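You operate a simulated robot arm through the tools that you are given. There is no shell and no other tool.

The job below is to be done with a simulated robot arm. You get a single attempt, and the scene is never put back.

## Task
Pull the white peg and bend the clamped silver bracket to 90.
Fine: peg into the red parts bin; set the gauge arm to that angle; handle down, clamp open, bracket into the teal tray.

It is judged by the outcome, as a careful person would: the job done as asked, and still so three seconds after it is handed in. It fails if anything else is knocked over, pushed out of place, dropped, spilled or broken.

## Robot
A 6-joint arm with a three-finger gripper, fixed in place. Base frame: the origin is at the foot of the arm, x ahead of it, y to its left, z up. Readings come in m, degrees, newtons and seconds.
Its first joint turns from -166.0 to 166.0 degrees. Payload 4.89 kg.
The TCP is the grasp point between the finger pads, 0.03 m short of the fingertips. In the tool frame z runs along the fingers and y along their closing line. The gripper opens to 0.164 m. The gripper's body begins 0.125 m behind the TCP.
Orientation is told as [roll, pitch, yaw] about the base's x, y, z axes, in that order, counted from this pose: with the fingers straight down and closing along the base's y, the tool's x points along the base's -x, its y along +y and its z along -z.

## Interface
- The arm moves only by the tool arm_command. Its argument "motion" is a list of rows, each a list of 7 numbers: the shift along the tool's x, y, z in cm, then the turn, a rotation vector about the tool's x, y, z in degrees, then the finger opening in cm, from 0 to 16.4. In form: [[dx, dy, dz, wx, wy, wz, fingers], ...]. A call has 1 to 20 rows; each row is the pose to reach, as a shift and turn from the pose commanded when the call began, along the tool's axes at that moment. A row lasts 0.2 s, in which the tool goes at most 0.05 m and 8.6 degrees; a call with a longer step from one row to the next is refused whole, and so is a gripper value outside its range. Where a pose cannot be reached the arm comes as near as it can. A force on the tool above 90 N (or 10 N above the force at the start of the call, whichever is more), or a blocked arm, ends the call early, and 0.2 s more pass. Each finger travels about 0.108 m/s and halts on what it meets, pressing with about 44 N; the grip force reading is that of the motor and also rises with nothing between the fingers. The clock runs only during rows and for 0.2 s after the last one: add rows that repeat a pose to give the fingers time. It gives the time, the measured TCP pose, the force on the tool (base axes), the opening and the grip force at its end, in the units of the frame above (readings bear some noise), with the torque about the TCP (base axes, N m) and any sound that the robot's microphone picked up, and new pictures: "views" is both (left out), scene, wrist or none.
- Cameras (640 x 400 px; columns grow to the right, rows downward): "scene" is fixed at [0.0497, -0.5013, 1.6307]; the picture's right is [0.09, -1.00, 0.00], its down [-0.81, -0.07, -0.59] and it looks along [0.59, 0.05, -0.81] (base axes); focal length 253 px, centre (320, 200). "wrist" rides on the gripper at [0.076, -0.002, -0.152] in the tool frame; the picture's right is [0.02, 1.00, 0.00], its down [-0.88, 0.02, -0.47] and it looks along [-0.47, 0.01, 0.88] (tool axes); focal length 247 px, centre (320, 200). There is no depth. A picture from a camera that has moved, and an enlarged one, comes with that camera's place and axes in the base frame and with its lens.
- lift_body(by): slides the trunk up (or, below 0, down) by that many m; the arm rides with it, the base frame stays. It gives what a move gives, with no picture.
- enlarge(camera, box): a new picture of the part [left, top, right, bottom] of that camera's present view, enlarged. It takes no simulated time.
- finish_job(): hands the job in; it is judged then, once.

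Nothing tells you positions but the pictures and the camera data. Unless the task says otherwise, let go and move clear before handing in.

The tools are called after "Emit:" as name(argument=value, ...) on one line, values as JSON. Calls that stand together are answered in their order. arm_command: Moves the arm, as the interface text tells. Its arguments: {"type":"object","properties":{"motion":{"type":"array"},"views":{"type":"string","enum":["both","scene","wrist","none"]}},"required":["motion"]} The other tools are called the same way: lift_body (by) slides the trunk up or down; enlarge (camera, box) takes an enlarged picture of a part of a camera's view; finish_job () hands the job in.

At the start:

```text
time: 0.0
eef_pos: [0.4711, -0.2818, 1.3532]
tool_rot: [0.0, 0.0, 0.0]
ft_force: [0.5, 0.2, -0.2]
wrist_torque: [0.0, 0.03, 0.0]
finger_gap: 0.1639
grasp_force: 0.1
trunk travel left (down, up): [-0.175, 0.215]
```

scene: 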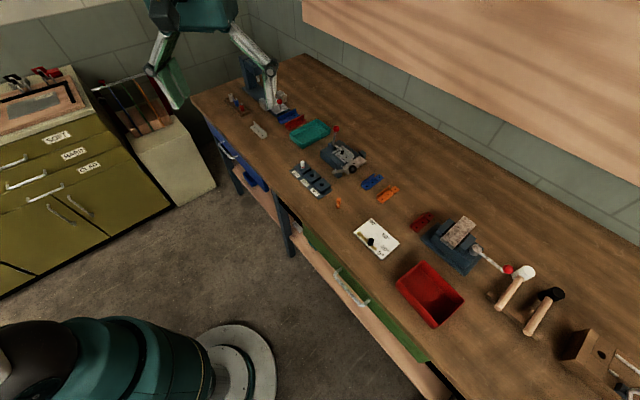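
wrist: 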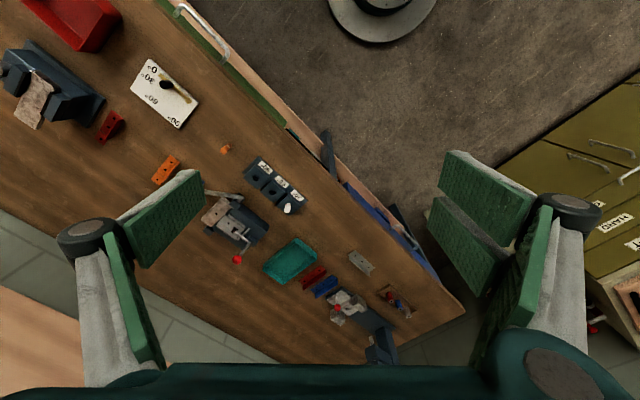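

I see a long workbench with several fixtures: a drill-press-like machine, a teal tray, a bending device in the middle with a red-knob handle, a gauge card (white, with dial marks), a red bin, and another clamp fixture on the right. I'll take closer pictures before moving anything.

Emit:
enlarge(camera="scene", box=[280, 110, 420, 210])

Emit:
enlarge(camera="scene", box=[340, 190, 540, 330])

Emit:
enlarge(camera="scene", box=[210, 50, 350, 150])

Emit:
enlarge(camera="wrist", box=[190, 130, 330, 290])

Emit:
enlarge(camera="wrist", box=[0, 0, 240, 200])

Emit:
enlarge(camera="wrist", box=[260, 220, 460, 370])

Emit:
enlarge(camera="scene", box=[480, 240, 640, 400])

```text
4.00 times, centred on (350, 160) of scene
camera zoom: at [0.0497, -0.5013, 1.6307], right [0.09, -1.0, 0.0], down [-0.81, -0.07, -0.59], along [0.59, 0.05, -0.81], focal length 1011 px, centre (200, 360)
```

zoom: 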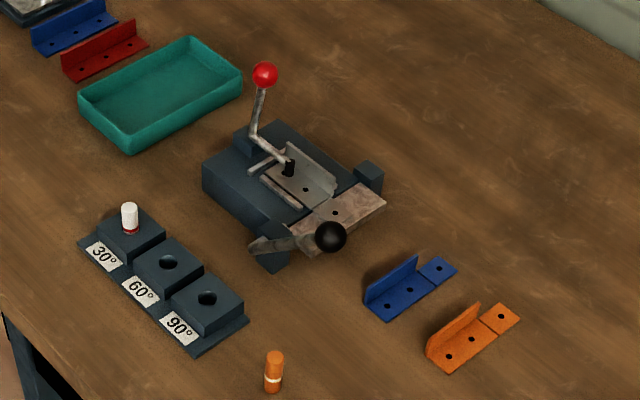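

```text
2.86 times, centred on (440, 260) of scene
camera zoom: at [0.0497, -0.5013, 1.6307], right [0.09, -1.0, 0.0], down [-0.81, -0.07, -0.59], along [0.59, 0.05, -0.81], focal length 722 px, centre (-23, 29)
```

zoom: 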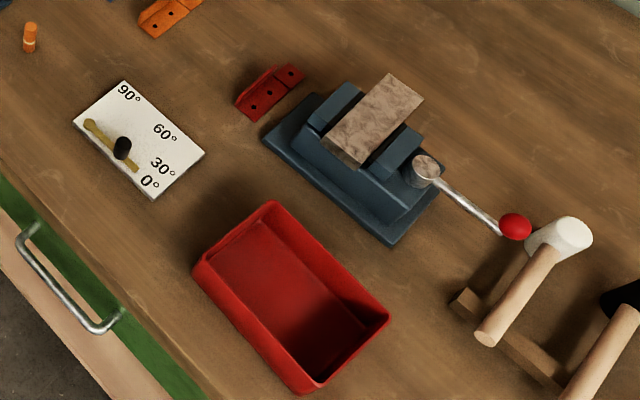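

```text
4.00 times, centred on (280, 100) of scene
camera zoom: at [0.0497, -0.5013, 1.6307], right [0.09, -1.0, 0.0], down [-0.81, -0.07, -0.59], along [0.59, 0.05, -0.81], focal length 1011 px, centre (480, 600)
```

zoom: 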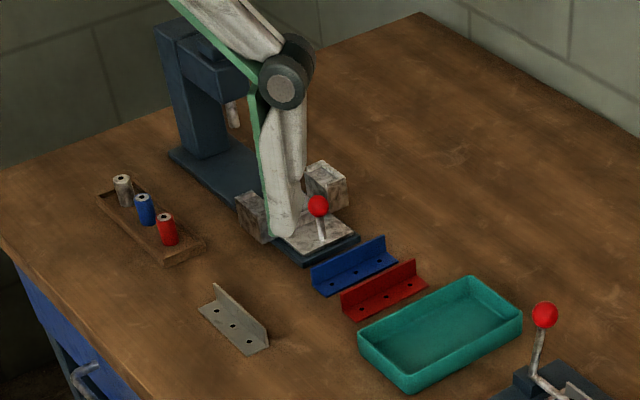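

```text
2.50 times, centred on (260, 210) of wrist
camera zoom: at [0.394, -0.2827, 1.5053], right [-0.02, 1.0, 0.0], down [0.88, 0.02, 0.47], along [0.47, 0.01, -0.88], focal length 617 px, centre (470, 175)
```

zoom: 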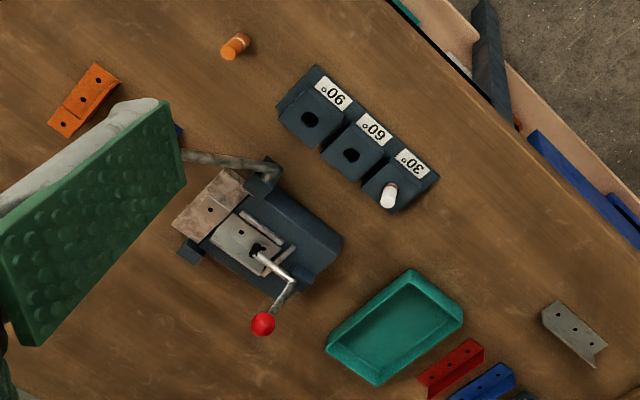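

```text
2.00 times, centred on (120, 100) of wrist
camera zoom: at [0.394, -0.2827, 1.5053], right [-0.02, 1.0, 0.0], down [0.88, 0.02, 0.47], along [0.47, 0.01, -0.88], focal length 494 px, centre (720, 400)
```

zoom: 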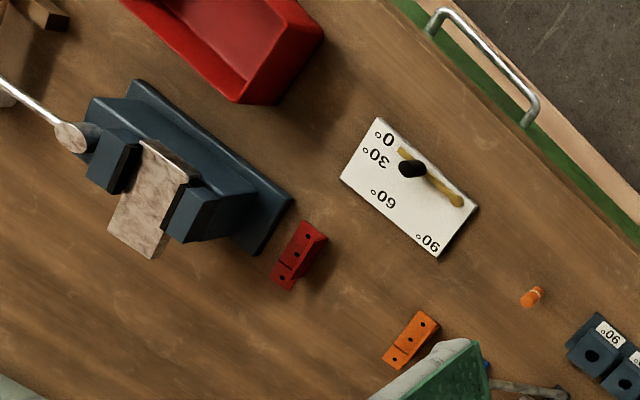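

```text
2.67 times, centred on (360, 295) of wrist
camera zoom: at [0.394, -0.2827, 1.5053], right [-0.02, 1.0, 0.0], down [0.88, 0.02, 0.47], along [0.47, 0.01, -0.88], focal length 659 px, centre (213, -53)
```

zoom: 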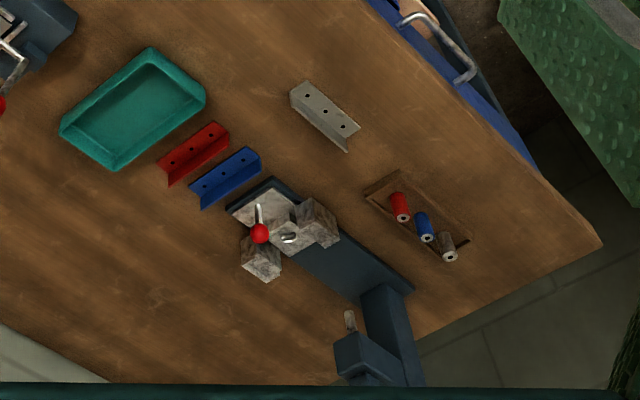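

```text
2.50 times, centred on (560, 320) of scene
camera zoom: at [0.0497, -0.5013, 1.6307], right [0.09, -1.0, 0.0], down [-0.81, -0.07, -0.59], along [0.59, 0.05, -0.81], focal length 632 px, centre (-280, -100)
```

zoom: 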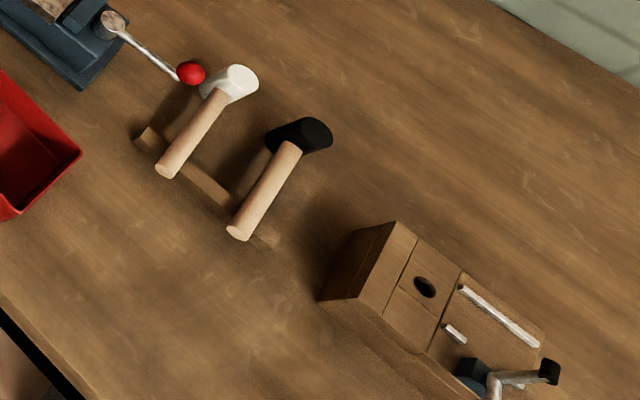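

I take the bench top to be at z≈0.85, the bender at about (0.80,-0.57), the peg rack at about (0.67,-0.43), the gauge at about (0.46,-0.66), the red bin at about (0.29,-0.81) and the teal tray at about (0.98,-0.37). I'll move the wrist camera closer to the bender to study it.

Emit:
arm_command(motion=[[-1.1, -3.1, 2.0, 0, 0, 0, 16.4], [-2.2, -6.2, 4.0, 0, 0, 0, 16.4], [-3.3, -9.3, 6.0, 0, 0, 0, 16.4], [-4.4, -12.4, 8.0, 0, 0, 0, 16.4], [-5.5, -15.5, 10.0, 0, 0, 0, 16.4], [-6.6, -18.6, 12.0, 0, 0, 0, 16.4], [-7.7, -21.8, 14.0, 0, 0, 0, 16.4]], views="both")

```text
time: 1.6
eef_pos: [0.5496, -0.4991, 1.2141]
tool_rot: [0.0, 0.0, 0.1]
ft_force: [-0.8, 1.7, 0.5]
wrist_torque: [-0.29, -0.08, 0.01]
finger_gap: 0.1639
grasp_force: 0.0
trunk travel left (down, up): [-0.175, 0.215]
camera wrist: at [0.4727, -0.5003, 1.3662], right [-0.02, 1.0, 0.0], down [0.88, 0.02, 0.47], along [0.47, 0.01, -0.88], focal length 247 px, centre (320, 200)
```

scene: 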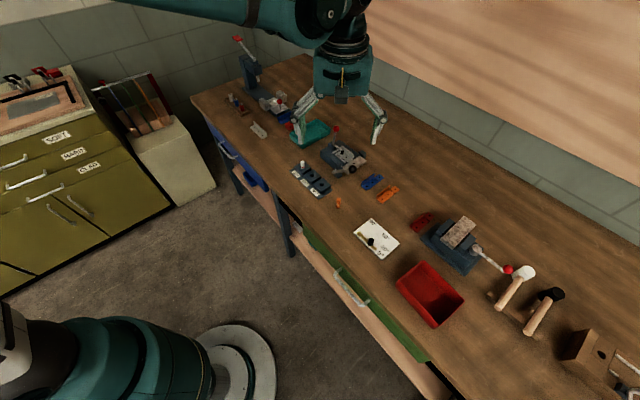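
wrist: 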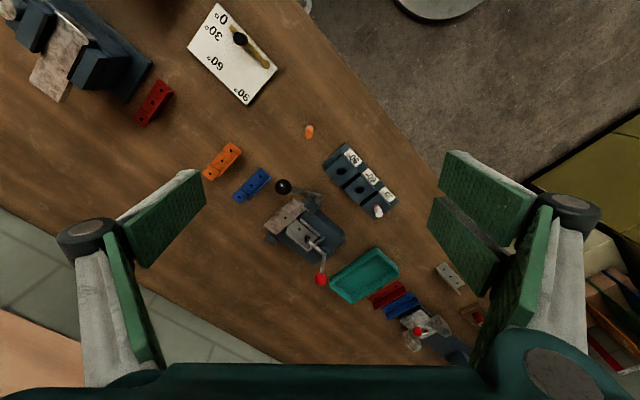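

Emit:
enlarge(camera="wrist", box=[220, 130, 420, 310])

Emit:
enlarge(camera="wrist", box=[180, 0, 340, 150])

Emit:
enlarge(camera="wrist", box=[250, 165, 350, 295])

Emit:
enlarge(camera="scene", box=[285, 130, 375, 205])

Emit:
enlarge(camera="scene", box=[345, 205, 405, 265])

```text
2.22 times, centred on (320, 220) of wrist
camera zoom: at [0.4727, -0.5003, 1.3662], right [-0.02, 1.0, 0.0], down [0.88, 0.02, 0.47], along [0.47, 0.01, -0.88], focal length 549 px, centre (320, 156)
```

zoom: 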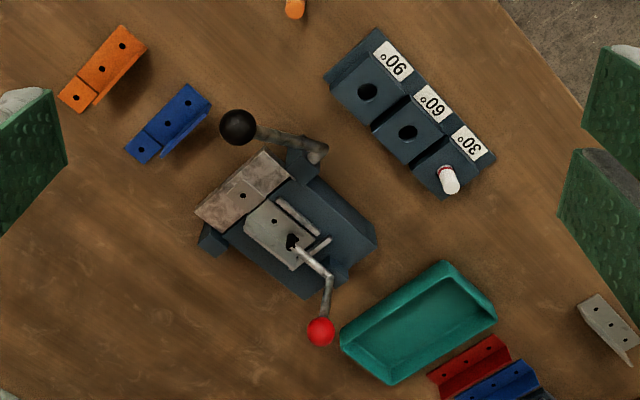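

```text
2.67 times, centred on (260, 75) of wrist
camera zoom: at [0.4727, -0.5003, 1.3662], right [-0.02, 1.0, 0.0], down [0.88, 0.02, 0.47], along [0.47, 0.01, -0.88], focal length 659 px, centre (480, 533)
```

zoom: 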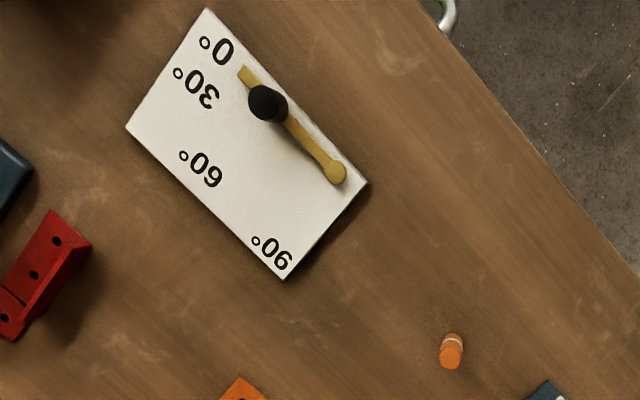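

```text
3.08 times, centred on (300, 230) of wrist
camera zoom: at [0.4727, -0.5003, 1.3662], right [-0.02, 1.0, 0.0], down [0.88, 0.02, 0.47], along [0.47, 0.01, -0.88], focal length 760 px, centre (382, 108)
```

zoom: 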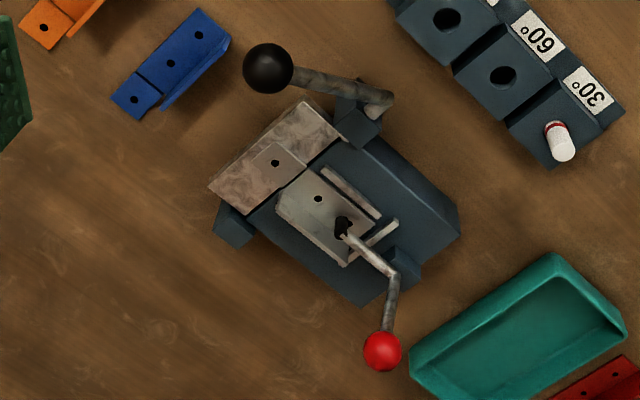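

```text
5.33 times, centred on (330, 168) of scene
camera zoom: at [0.0497, -0.5013, 1.6307], right [0.09, -1.0, 0.0], down [-0.81, -0.07, -0.59], along [0.59, 0.05, -0.81], focal length 1348 px, centre (267, 373)
```

zoom: 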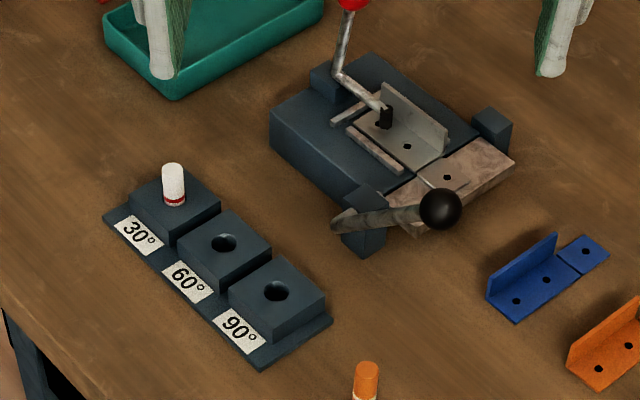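

```text
6.67 times, centred on (375, 235) of scene
camera zoom: at [0.0497, -0.5013, 1.6307], right [0.09, -1.0, 0.0], down [-0.81, -0.07, -0.59], along [0.59, 0.05, -0.81], focal length 1685 px, centre (-47, -33)
```

zoom: 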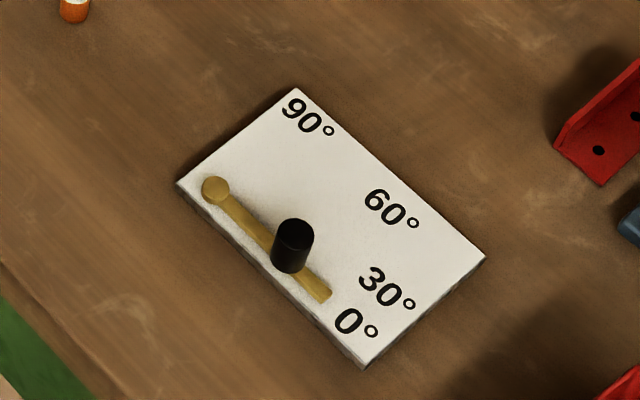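

The fixture is now clear. The clamp lever (red knob) holds the silver bracket, and the bending lever (black knob, about (0.647,-0.559,0.995)) turns a leaf under the tab. The white peg stands in the 30° block at about (0.739,-0.370). I'll go over the peg first.

Emit:
arm_command(motion=[[-2.7, 1.9, 2.2, 0, 0, 0, 14], [-5.4, 3.7, 4.5, 0, 0, 0, 12], [-8.1, 5.6, 6.8, 0, 0, 0, 10], [-10.8, 7.4, 9.0, 0, 0, 0, 8], [-13.5, 9.3, 11.3, 0, 0, 0, 7], [-16.2, 11.1, 13.6, 0, 0, 0, 7], [-18.9, 12.9, 15.4, 0, 0, 0, 7]], views="both")

Emit:
enlarge(camera="wrist", box=[240, 70, 400, 170])

```text
time: 3.2
eef_pos: [0.7379, -0.3698, 1.0577]
tool_rot: [0.0, 0.0, -0.1]
ft_force: [-1.5, -1.3, 0.6]
wrist_torque: [0.1, -0.18, 0.01]
finger_gap: 0.07
grasp_force: 0.1
trunk travel left (down, up): [-0.175, 0.215]
camera wrist: at [0.6611, -0.3714, 1.2089], right [-0.02, 1.0, 0.0], down [0.88, 0.02, 0.47], along [0.47, 0.01, -0.88], focal length 247 px, centre (320, 200)
```

scene: 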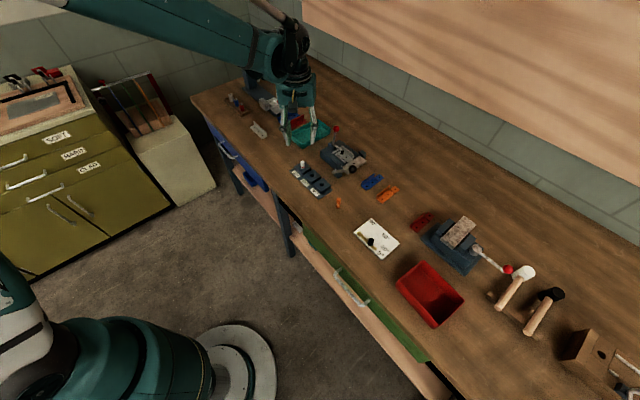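
wrist: 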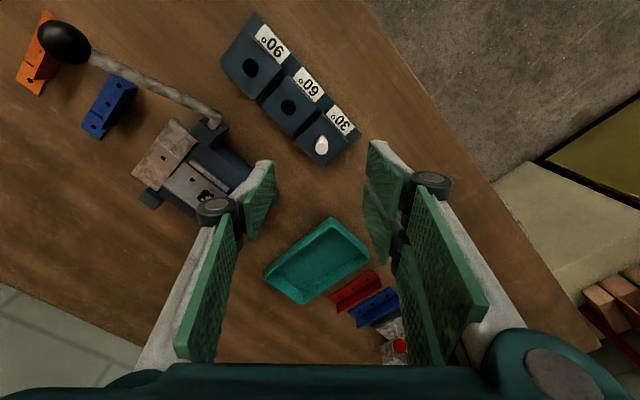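

```text
4.00 times, centred on (320, 120) of wrist
camera zoom: at [0.6611, -0.3714, 1.2089], right [-0.02, 1.0, 0.0], down [0.88, 0.02, 0.47], along [0.47, 0.01, -0.88], focal length 988 px, centre (320, 520)
```

zoom: 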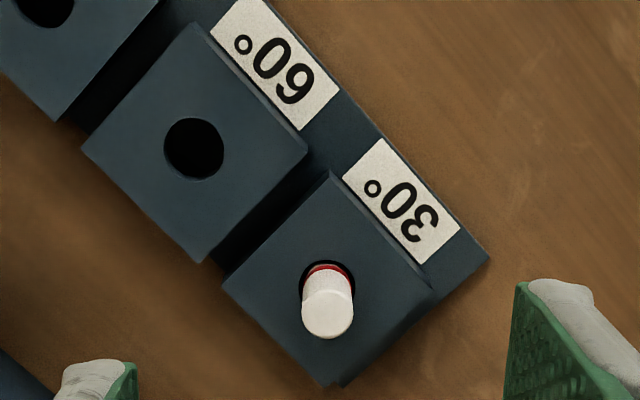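

The peg is at about (0.746,-0.368), its top at z≈0.923, over a block top at z≈0.885. I'll shift slightly and lower until the fingertips are just above the block, then check.

Emit:
arm_command(motion=[[-0.8, 0.2, 2, 0, 0, 0, 6], [-0.8, 0.2, 5, 0, 0, 0, 6], [-0.8, 0.2, 8, 0, 0, 0, 6], [-0.8, 0.2, 10, 0, 0, 0, 6], [-0.8, 0.2, 11, 0, 0, 0, 6]], views="both")

Emit:
enlarge(camera="wrist", box=[240, 120, 400, 220])

Emit:
enlarge(camera="scene", box=[260, 120, 370, 200])

```text
time: 4.4
eef_pos: [0.746, -0.3696, 0.9501]
tool_rot: [0.0, 0.1, 0.0]
ft_force: [-0.6, -0.9, 0.5]
wrist_torque: [0.02, -0.03, 0.02]
finger_gap: 0.0597
grasp_force: 0.1
trunk travel left (down, up): [-0.175, 0.215]
camera wrist: at [0.6687, -0.37, 1.102], right [-0.02, 1.0, 0.0], down [0.88, 0.02, 0.47], along [0.47, 0.01, -0.88], focal length 247 px, centre (320, 200)
```

scene: 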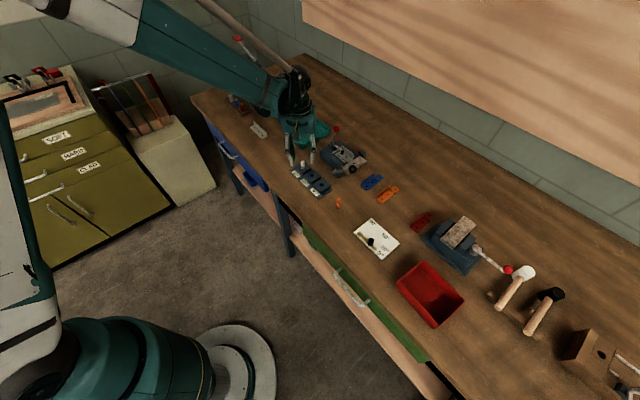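
wrist: 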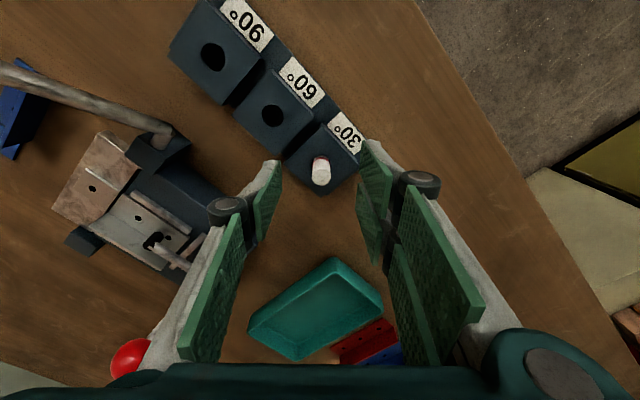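

```text
4.00 times, centred on (320, 170) of wrist
camera zoom: at [0.6687, -0.37, 1.102], right [-0.02, 1.0, 0.0], down [0.88, 0.02, 0.47], along [0.47, 0.01, -0.88], focal length 988 px, centre (320, 320)
```

zoom: 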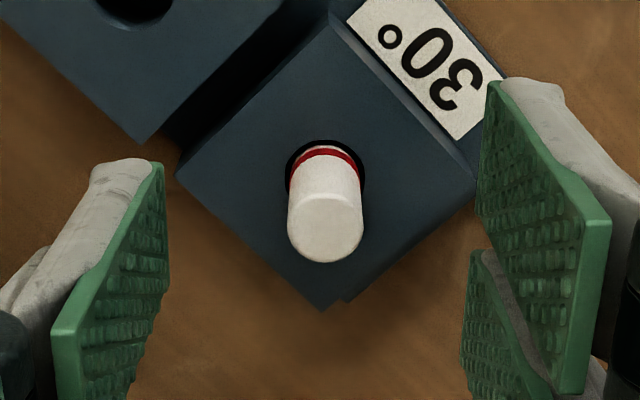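

```text
5.00 times, centred on (315, 160) of scene
camera zoom: at [0.0497, -0.5013, 1.6307], right [0.09, -1.0, 0.0], down [-0.81, -0.07, -0.59], along [0.59, 0.05, -0.81], focal length 1264 px, centre (345, 400)
```

zoom: 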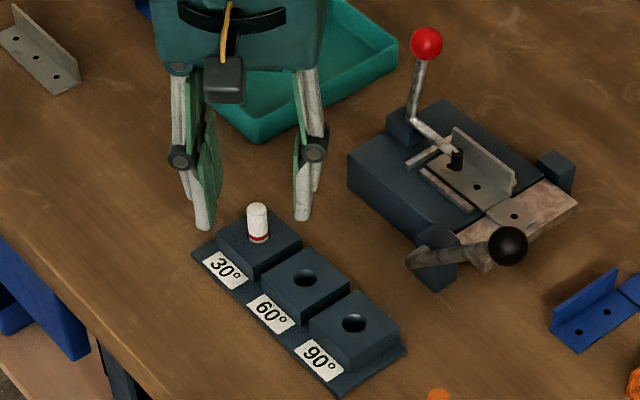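

The peg is centred between the fingers to within about 2 mm. I'll lower the last 2.6 cm, close, and check the grip.

Emit:
arm_command(motion=[[0, 0.2, 1.3, 0, 0, 0, 6], [0, 0.2, 2.6, 0, 0, 0, 6], [0, 0.2, 2.6, 0, 0, 0, 3], [0, 0.2, 2.6, 0, 0, 0, 0.8], [0, 0.2, 2.6, 0, 0, 0, 0.8], [0, 0.2, 2.6, 0, 0, 0, 0.8]], views="wrist")

Emit:
enlarge(camera="wrist", box=[240, 120, 400, 220])

```text
time: 5.8
eef_pos: [0.7463, -0.3653, 0.9249]
tool_rot: [0.0, 0.0, 0.0]
ft_force: [0.2, -8.7, -1.2]
wrist_torque: [-0.37, 0.0, -0.04]
finger_gap: 0.0144
grasp_force: 43.9
trunk travel left (down, up): [-0.175, 0.215]
camera wrist: at [0.6695, -0.3666, 1.0759], right [-0.02, 1.0, 0.0], down [0.88, 0.02, 0.47], along [0.47, 0.01, -0.88], focal length 247 px, centre (320, 200)
```

wrist: 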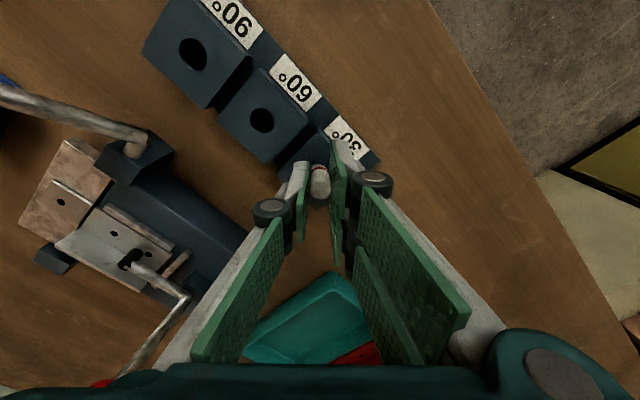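

```text
4.00 times, centred on (320, 170) of wrist
camera zoom: at [0.6695, -0.3666, 1.0759], right [-0.02, 1.0, 0.0], down [0.88, 0.02, 0.47], along [0.47, 0.01, -0.88], focal length 988 px, centre (320, 320)
```

zoom: 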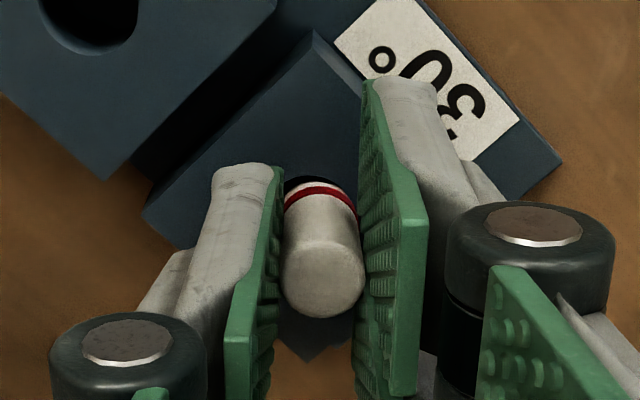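

The peg is gripped (14.4 mm). I'll pull it straight up slowly.

Emit:
arm_command(motion=[[0, -0.1, -0.5, 0, 0, 0, 0.8], [0, -0.1, -1.2, 0, 0, 0, 0.8], [0, -0.1, -2, 0, 0, 0, 0.8], [0, -0.1, -3, 0, 0, 0, 0.8], [0, -0.1, -4, 0, 0, 0, 0.8], [0, -0.1, -5.5, 0, 0, 0, 0.8], [0, -0.1, -7, 0, 0, 0, 0.8], [0, -0.1, -9, 0, 0, 0, 0.8]], views="both")

Emit:
enlarge(camera="wrist", box=[240, 100, 400, 220])

Emit:
enlarge(camera="scene", box=[260, 120, 370, 200])

```text
time: 7.6
eef_pos: [0.7449, -0.3688, 1.0119]
tool_rot: [0.0, 0.0, -0.1]
ft_force: [-0.2, -0.7, -1.8]
wrist_torque: [0.03, 0.11, -0.01]
finger_gap: 0.0142
grasp_force: 43.7
trunk travel left (down, up): [-0.175, 0.215]
camera wrist: at [0.6676, -0.3687, 1.1647], right [-0.02, 1.0, 0.0], down [0.88, 0.02, 0.47], along [0.47, 0.01, -0.88], focal length 247 px, centre (320, 200)
```

scene: 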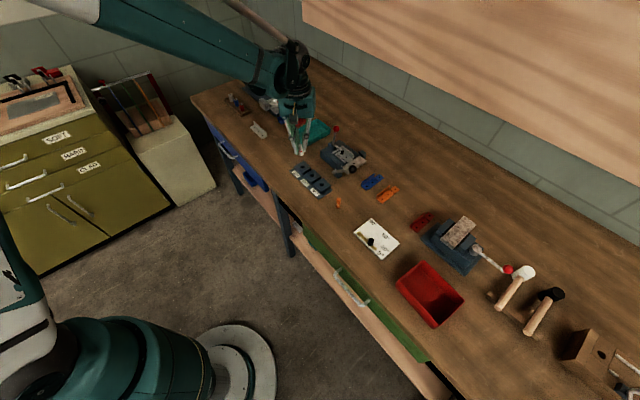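
wrist: 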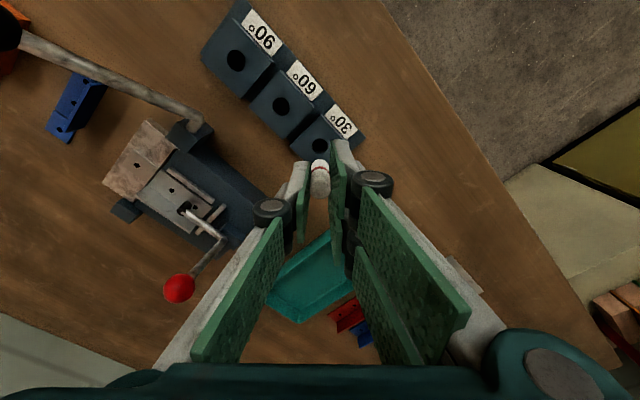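

```text
3.33 times, centred on (320, 160) of wrist
camera zoom: at [0.6676, -0.3687, 1.1647], right [-0.02, 1.0, 0.0], down [0.88, 0.02, 0.47], along [0.47, 0.01, -0.88], focal length 823 px, centre (320, 333)
```

zoom: 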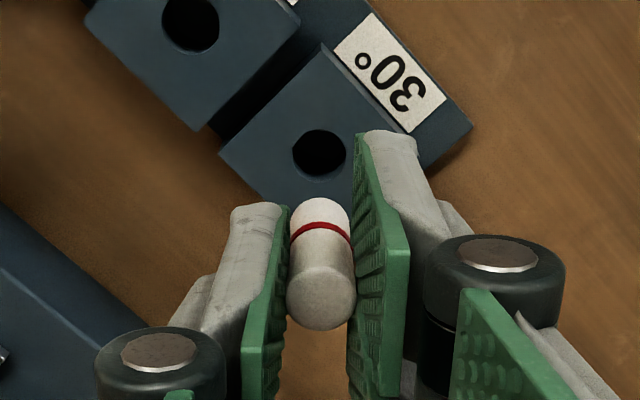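

```text
5.00 times, centred on (315, 160) of scene
camera zoom: at [0.0497, -0.5013, 1.6307], right [0.09, -1.0, 0.0], down [-0.81, -0.07, -0.59], along [0.59, 0.05, -0.81], focal length 1264 px, centre (345, 400)
```

zoom: 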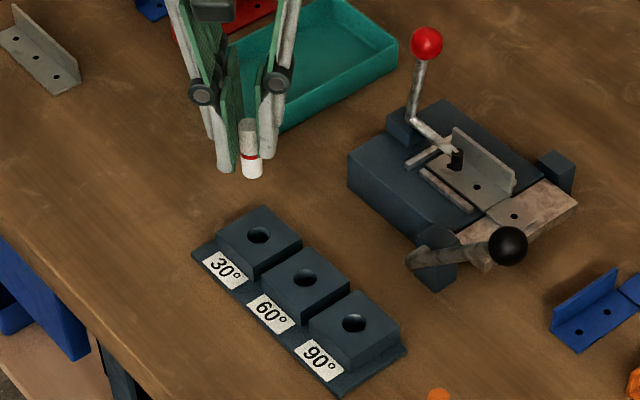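

The peg is free. I'll raise it and carry it across towards the red bin at about (0.28,-0.79), staying high.

Emit:
arm_command(motion=[[0, 0, -4, 0, 0, 0, 0.8], [0, 0, -8, 0, 0, 0, 0.8], [3, -2.8, -11, 0, 0, 0, 0.8], [6, -5.5, -13, 0, 0, 0, 0.8], [9, -8.3, -13, 0, 0, 0, 0.8], [12, -11, -13, 0, 0, 0, 0.8], [15, -13.8, -13, 0, 0, 0, 0.8], [18, -16.5, -13, 0, 0, 0, 0.8], [21, -19.3, -13, 0, 0, 0, 0.8], [24, -22, -13, 0, 0, 0, 0.8], [27, -24.8, -13, 0, 0, 0, 0.8], [30, -27.5, -13, 0, 0, 0, 0.8], [33, -30.3, -13, 0, 0, 0, 0.8], [36, -33, -13, 0, 0, 0, 0.8], [39, -35.8, -13, 0, 0, 0, 0.8], [42, -38.5, -13, 0, 0, 0, 0.8], [44.5, -41, -13, 0, 0, 0, 0.8]], views="both")

```text
refused: row 3 steps farther than a row can; nothing moved
```

Nothing moved: row 3 was slightly too long, so I'm smoothing the steps and sending it again.

Emit:
arm_command(motion=[[0, 0, -4, 0, 0, 0, 0.8], [0, 0, -8, 0, 0, 0, 0.8], [2.5, -2.3, -11, 0, 0, 0, 0.8], [5.5, -5.1, -13, 0, 0, 0, 0.8], [8.5, -7.8, -13, 0, 0, 0, 0.8], [11.5, -10.6, -13, 0, 0, 0, 0.8], [14.5, -13.3, -13, 0, 0, 0, 0.8], [17.5, -16.1, -13, 0, 0, 0, 0.8], [20.5, -18.8, -13, 0, 0, 0, 0.8], [23.5, -21.6, -13, 0, 0, 0, 0.8], [26.5, -24.4, -13, 0, 0, 0, 0.8], [29.5, -27.1, -13, 0, 0, 0, 0.8], [32.5, -29.9, -13, 0, 0, 0, 0.8], [35.5, -32.7, -13, 0, 0, 0, 0.8], [38.5, -35.5, -13, 0, 0, 0, 0.8], [41.5, -38.3, -13, 0, 0, 0, 0.8], [44.5, -41, -13, 0, 0, 0, 0.8]], views="both")

```text
time: 11.2
eef_pos: [0.3014, -0.7816, 1.1421]
tool_rot: [0.1, -0.1, -0.1]
ft_force: [1.3, 1.0, 0.7]
wrist_torque: [-0.11, 0.18, 0.03]
finger_gap: 0.0142
grasp_force: 43.4
trunk travel left (down, up): [-0.175, 0.215]
camera wrist: at [0.2241, -0.7821, 1.2952], right [-0.02, 1.0, 0.0], down [0.88, 0.02, 0.47], along [0.47, 0.01, -0.88], focal length 247 px, centre (320, 200)
```

scene: 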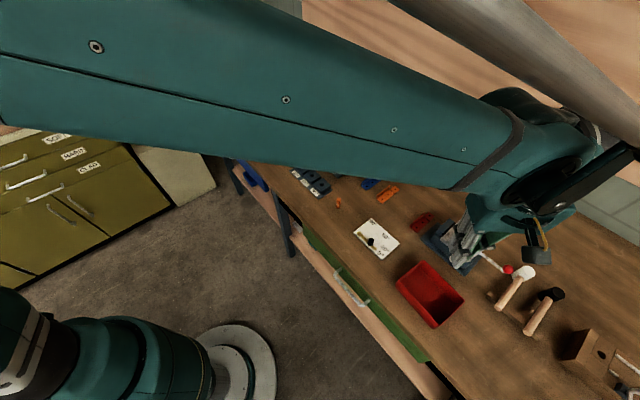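
wrist: 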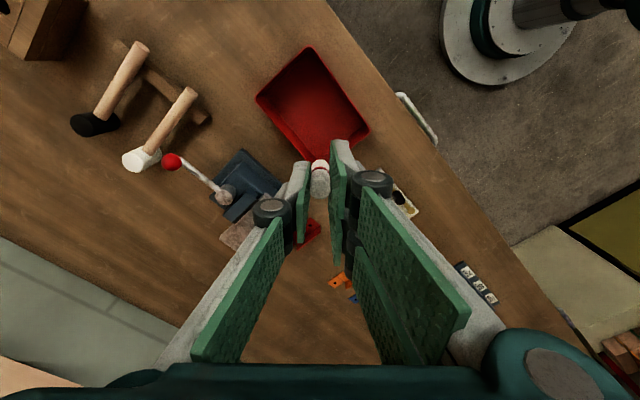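

The bin rim is centred at about (0.279,-0.790), roughly 10 × 14 cm. I'll move over its centre and come down part-way.

Emit:
arm_command(motion=[[0.7, -0.3, 4, 0, 0, 0, 0.8], [1.4, -0.6, 8, 0, 0, 0, 0.8], [2.2, -0.9, 12, 0, 0, 0, 0.8], [2.2, -0.9, 15, 0, 0, 0, 0.8]], views="both")

Emit:
enlarge(camera="wrist", box=[220, 40, 420, 200])

Emit:
enlarge(camera="scene", box=[380, 220, 500, 340])

```text
time: 12.2
eef_pos: [0.2761, -0.7877, 0.9948]
tool_rot: [-0.1, 0.0, 0.0]
ft_force: [0.4, 0.1, -0.8]
wrist_torque: [-0.06, -0.02, 0.02]
finger_gap: 0.0143
grasp_force: 44.3
trunk travel left (down, up): [-0.175, 0.215]
camera wrist: at [0.1994, -0.7878, 1.147], right [-0.02, 1.0, 0.0], down [0.88, 0.02, 0.47], along [0.47, 0.01, -0.88], focal length 247 px, centre (320, 200)
```

scene: 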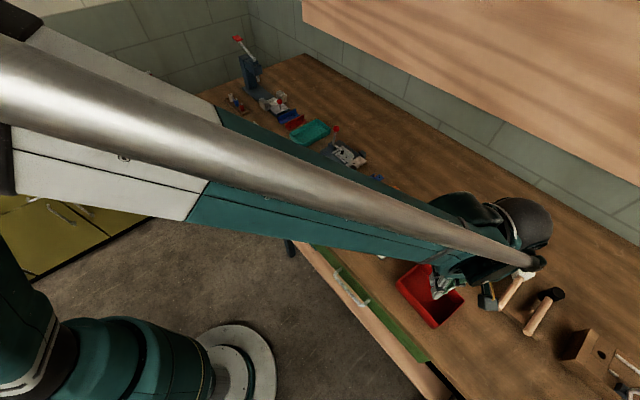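
wrist: 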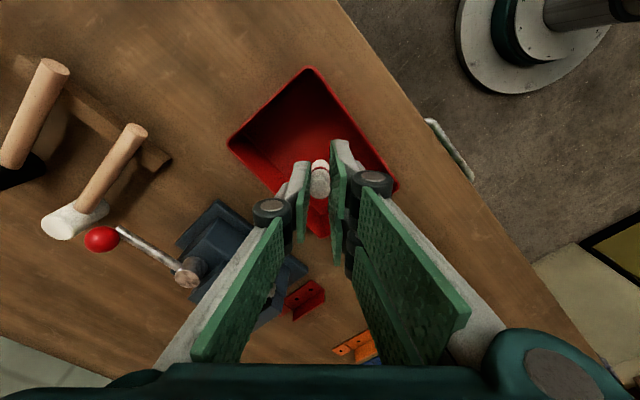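

```text
2.50 times, centred on (320, 120) of wrist
camera zoom: at [0.1994, -0.7878, 1.147], right [-0.02, 1.0, 0.0], down [0.88, 0.02, 0.47], along [0.47, 0.01, -0.88], focal length 617 px, centre (320, 400)
```

zoom: 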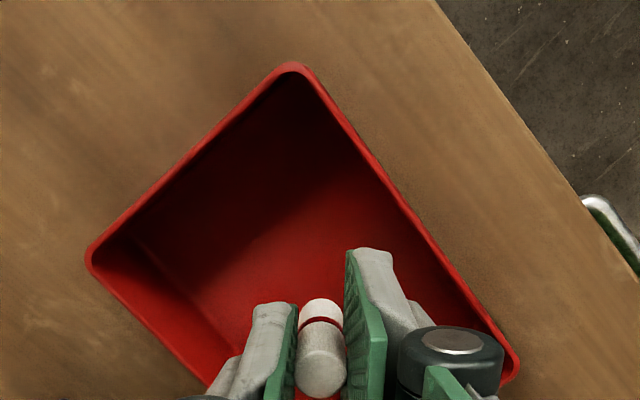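

```text
3.33 times, centred on (440, 280) of scene
camera zoom: at [0.0497, -0.5013, 1.6307], right [0.09, -1.0, 0.0], down [-0.81, -0.07, -0.59], along [0.59, 0.05, -0.81], focal length 843 px, centre (-80, -67)
```

zoom: 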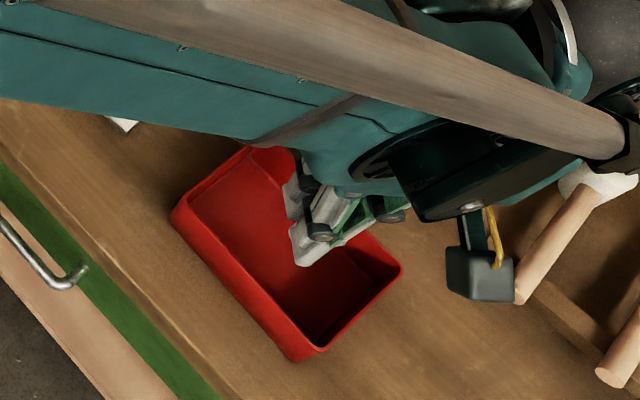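

The bin is well centred under the peg. I'll lower into it, let go near the floor of the bin, and rise.

Emit:
arm_command(motion=[[-0.3, -0.2, 3, 0, 0, 0, 0.8], [-0.3, -0.2, 5, 0, 0, 0, 0.8], [-0.3, -0.2, 6.5, 0, 0, 0, 0.8], [-0.3, -0.2, 7.2, 0, 0, 0, 0.8]], views="both")

Emit:
enlarge(camera="wrist", box=[220, 80, 420, 220])

```text
time: 13.2
eef_pos: [0.2801, -0.7899, 0.9222]
tool_rot: [0.0, 0.1, 0.0]
ft_force: [-0.6, 0.1, -1.0]
wrist_torque: [-0.05, 0.02, -0.02]
finger_gap: 0.0141
grasp_force: 44.1
trunk travel left (down, up): [-0.175, 0.215]
camera wrist: at [0.2026, -0.7908, 1.0735], right [-0.02, 1.0, 0.0], down [0.88, 0.02, 0.47], along [0.47, 0.01, -0.88], focal length 247 px, centre (320, 200)
```

scene: 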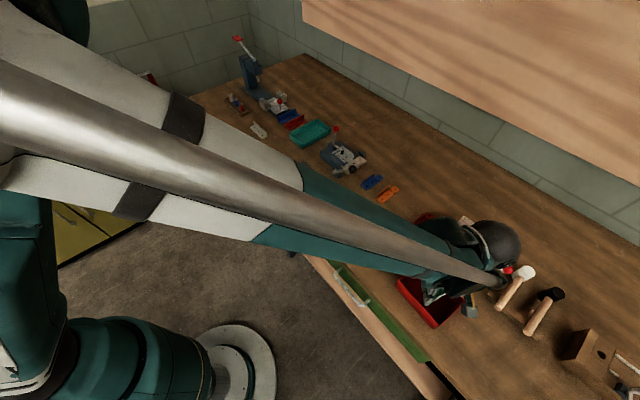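
wrist: 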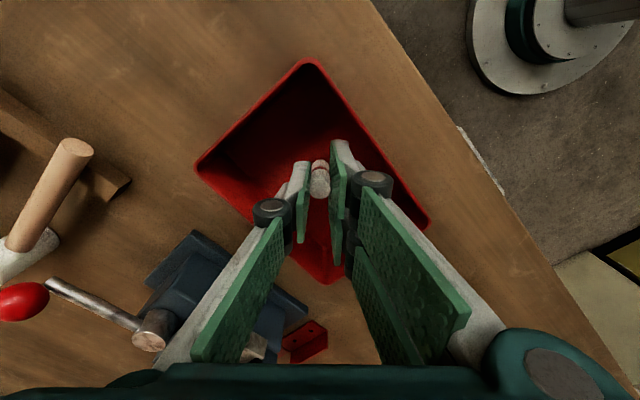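

```text
2.86 times, centred on (320, 150) of wrist
camera zoom: at [0.2026, -0.7908, 1.0735], right [-0.02, 1.0, 0.0], down [0.88, 0.02, 0.47], along [0.47, 0.01, -0.88], focal length 706 px, centre (320, 343)
```

zoom: 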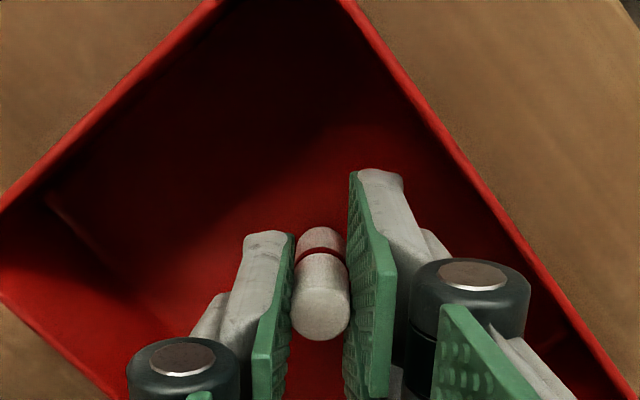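

There is no contact yet and the peg hangs just above the bin floor. I'll let go with a small opening and rise straight up.

Emit:
arm_command(motion=[[0, 0, 0.4, 0, 0, 0, 0.8], [0, 0, 0.4, 0, 0, 0, 2.2], [0, 0, 0.4, 0, 0, 0, 3.2], [0, 0, 0.4, 0, 0, 0, 3.2], [0, 0, -3, 0, 0, 0, 3.2], [0, 0, -7, 0, 0, 0, 3.2], [0, 0, -11, 0, 0, 0, 3.2], [0, 0, -15, 0, 0, 0, 3.2]], views="both")

Emit:
enlarge(camera="wrist", box=[220, 20, 420, 180])

```text
time: 15.0
eef_pos: [0.2783, -0.7918, 1.0717]
tool_rot: [0.0, 0.0, 0.0]
ft_force: [0.6, -0.3, -0.2]
wrist_torque: [0.05, 0.01, 0.0]
finger_gap: 0.032
grasp_force: 0.2
trunk travel left (down, up): [-0.175, 0.215]
camera wrist: at [0.201, -0.7923, 1.2236], right [-0.02, 1.0, 0.0], down [0.88, 0.02, 0.47], along [0.47, 0.01, -0.88], focal length 247 px, centre (320, 200)
```

scene: 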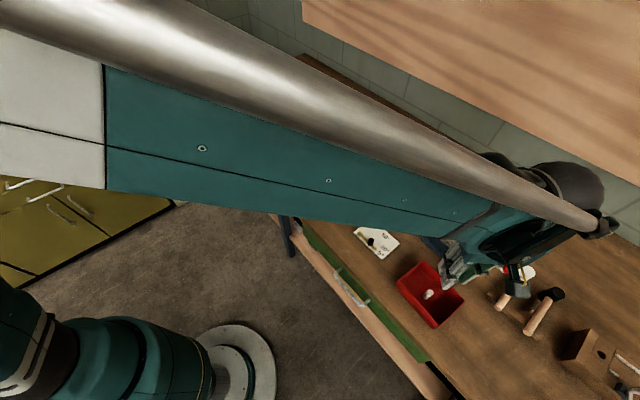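
wrist: 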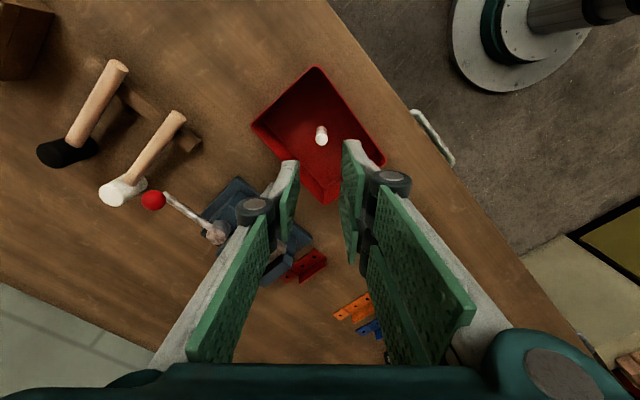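

```text
2.50 times, centred on (320, 100) of wrist
camera zoom: at [0.201, -0.7923, 1.2236], right [-0.02, 1.0, 0.0], down [0.88, 0.02, 0.47], along [0.47, 0.01, -0.88], focal length 617 px, centre (320, 450)
```

zoom: 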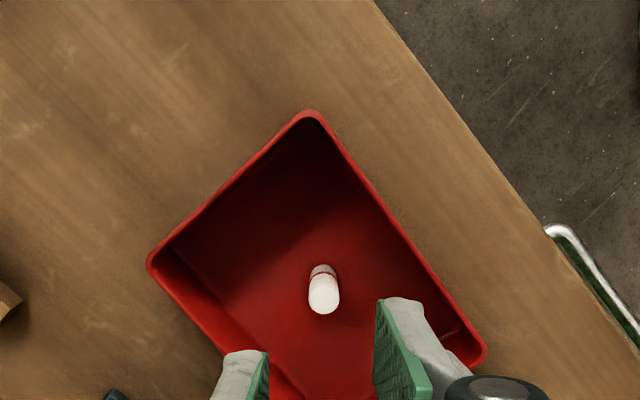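

The peg stands upright inside the red bin. Next I'll look closely at the gauge card at about (0.46,-0.64).

Emit:
arm_command(motion=[[-3, 2.7, -1, 0, 0, 0, 5], [-6, 5.4, -1, 0, 0, 0, 7], [-9, 8.1, -1, 0, 0, 0, 9], [-12, 10.8, -1, 0, 0, 0, 11], [-15, 13.5, -1, 0, 0, 0, 12], [-18, 16.2, -1, 0, 0, 0, 12]], views="both")

Emit:
enlarge(camera="wrist", box=[220, 60, 420, 200])

```text
time: 16.4
eef_pos: [0.4621, -0.6259, 1.0852]
tool_rot: [0.1, 0.0, -0.2]
ft_force: [-0.9, -0.3, -0.3]
wrist_torque: [0.12, -0.14, 0.0]
finger_gap: 0.1198
grasp_force: 0.1
trunk travel left (down, up): [-0.175, 0.215]
camera wrist: at [0.3851, -0.6271, 1.2356], right [-0.02, 1.0, 0.0], down [0.88, 0.02, 0.47], along [0.47, 0.01, -0.88], focal length 247 px, centre (320, 200)
```

scene: 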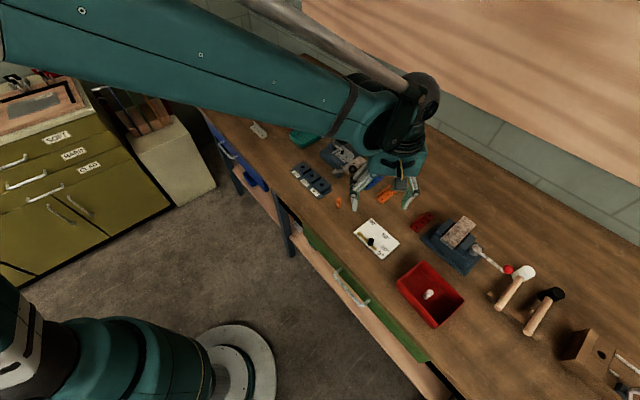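
wrist: 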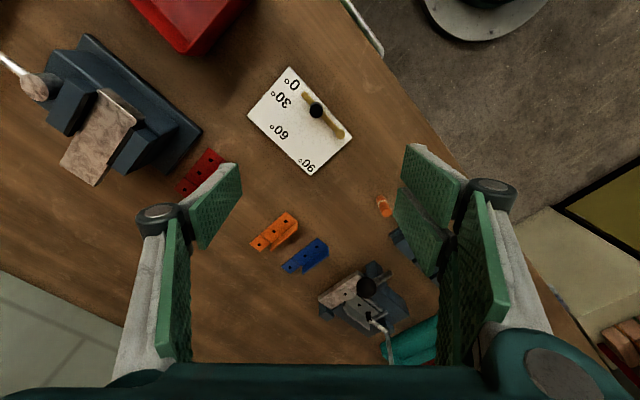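

```text
2.86 times, centred on (320, 130) of wrist
camera zoom: at [0.3851, -0.6271, 1.2356], right [-0.02, 1.0, 0.0], down [0.88, 0.02, 0.47], along [0.47, 0.01, -0.88], focal length 706 px, centre (320, 400)
```

zoom: 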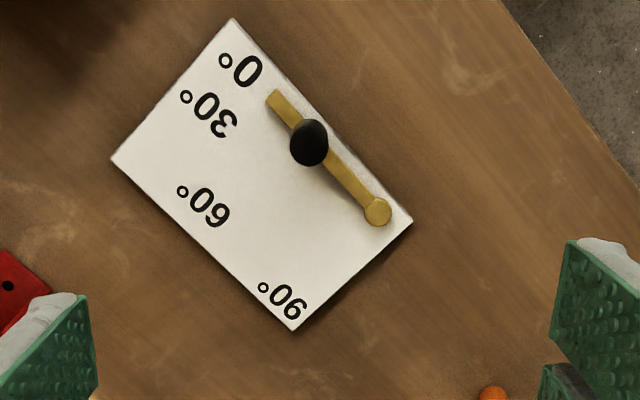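

The gauge pivot is at about (0.471,-0.596) and the arm points along -136° at 0°, with the knob about 5 cm out. The 90° label lies at about -46°, a 90° counter-clockwise swing. I'll turn the tool to yaw -45 over the knob, so that the swing ends near +45.

Emit:
arm_command(motion=[[0.5, -0.1, 0.5, 0, 0, 7.5, 11], [1, -0.2, 1, 0, 0, 15, 10], [1.5, -0.3, 2, 0, 0, 22.5, 9], [2, -0.4, 3, 0, 0, 30, 8], [2.5, -0.5, 4, 0, 0, 37.5, 7], [2.8, -0.6, 5, 0, 0, 45, 6], [2.8, -0.6, 5, 0, 0, 45, 6]], views="both")

Emit:
enlarge(camera="wrist", box=[220, 60, 420, 220])

```text
time: 18.0
eef_pos: [0.4332, -0.6316, 1.0316]
tool_rot: [0.0, 0.0, -45.1]
ft_force: [-0.4, -0.3, -0.3]
wrist_torque: [-0.02, 0.04, -0.05]
finger_gap: 0.06
grasp_force: 0.0
trunk travel left (down, up): [-0.175, 0.215]
camera wrist: at [0.3779, -0.579, 1.1831], right [0.69, 0.72, 0.0], down [0.64, -0.61, 0.47], along [0.34, -0.33, -0.88], focal length 247 px, centre (320, 200)
```

scene: 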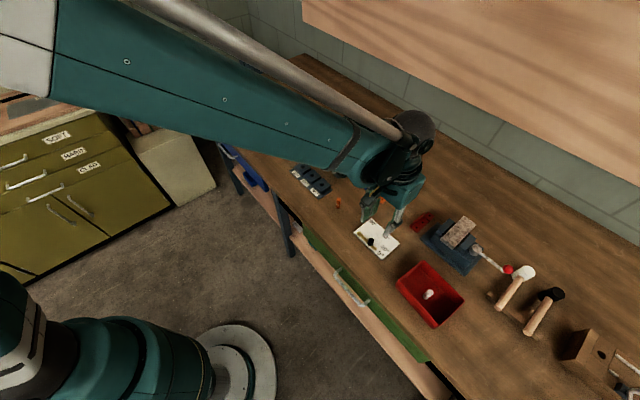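
wrist: 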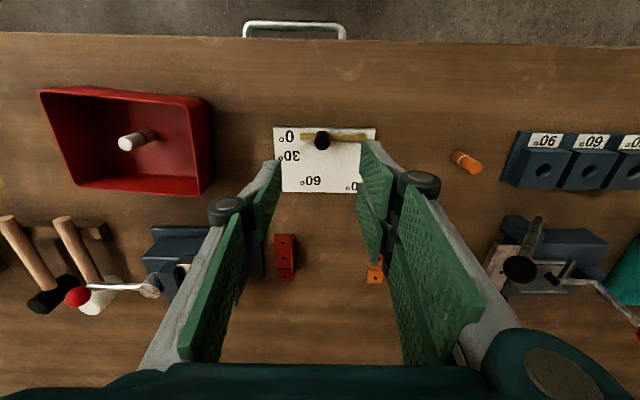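

```text
2.50 times, centred on (320, 140) of wrist
camera zoom: at [0.3779, -0.579, 1.1831], right [0.69, 0.72, 0.0], down [0.64, -0.61, 0.47], along [0.34, -0.33, -0.88], focal length 617 px, centre (320, 350)
```

zoom: 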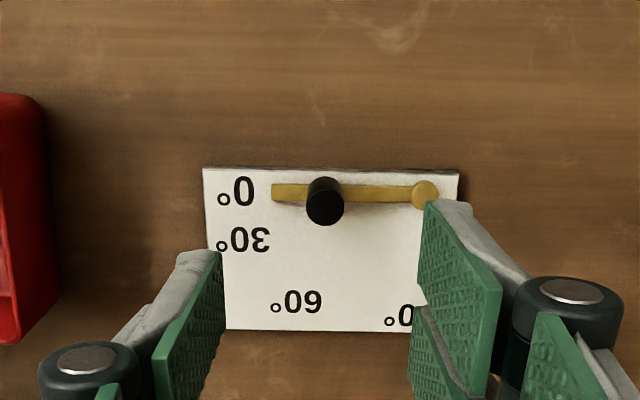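

The knob sits within about 1 mm of the tool axis, its top at z≈0.894. I'll lower over it with a modest opening and close on it.

Emit:
arm_command(motion=[[0, 0.1, 4, 0, 0, 0, 4.6], [0, 0.1, 8, 0, 0, 0, 4.6], [0, 0.1, 11, 0, 0, 0, 4.6], [0, 0.1, 12.2, 0, 0, 0, 4.6], [0, 0.1, 13.2, 0, 0, 0, 4.6]], views="both")

Emit:
enlarge(camera="wrist", box=[240, 100, 400, 220])

```text
time: 19.2
eef_pos: [0.4337, -0.6304, 0.9012]
tool_rot: [0.1, -0.1, -44.9]
ft_force: [4.9, 3.4, 69.7]
wrist_torque: [0.55, -0.77, 0.23]
finger_gap: 0.053
grasp_force: 15.3
trunk travel left (down, up): [-0.175, 0.215]
camera wrist: at [0.3774, -0.5774, 1.0539], right [0.69, 0.72, 0.0], down [0.64, -0.61, 0.47], along [0.34, -0.33, -0.88], focal length 247 px, centre (320, 200)
```

scene: 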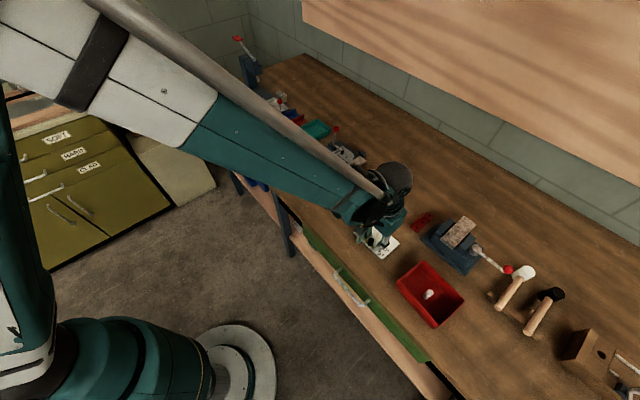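
wrist: 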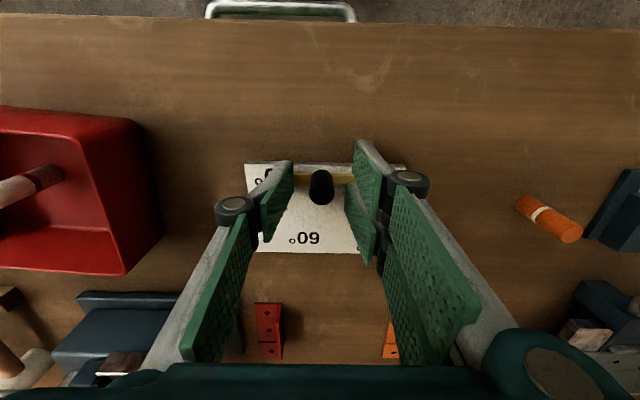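

```text
3.33 times, centred on (320, 160) of wrist
camera zoom: at [0.3774, -0.5774, 1.0539], right [0.69, 0.72, 0.0], down [0.64, -0.61, 0.47], along [0.34, -0.33, -0.88], focal length 823 px, centre (320, 333)
```

zoom: 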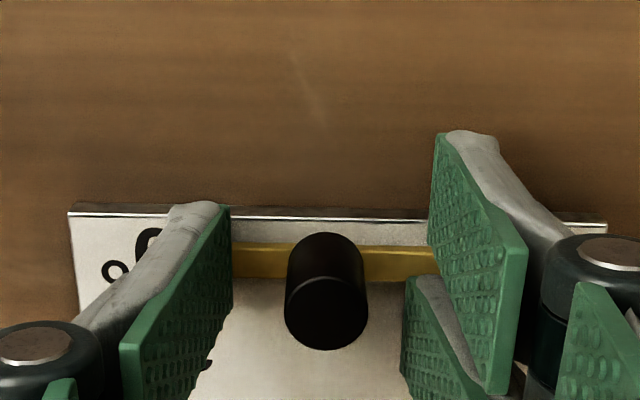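

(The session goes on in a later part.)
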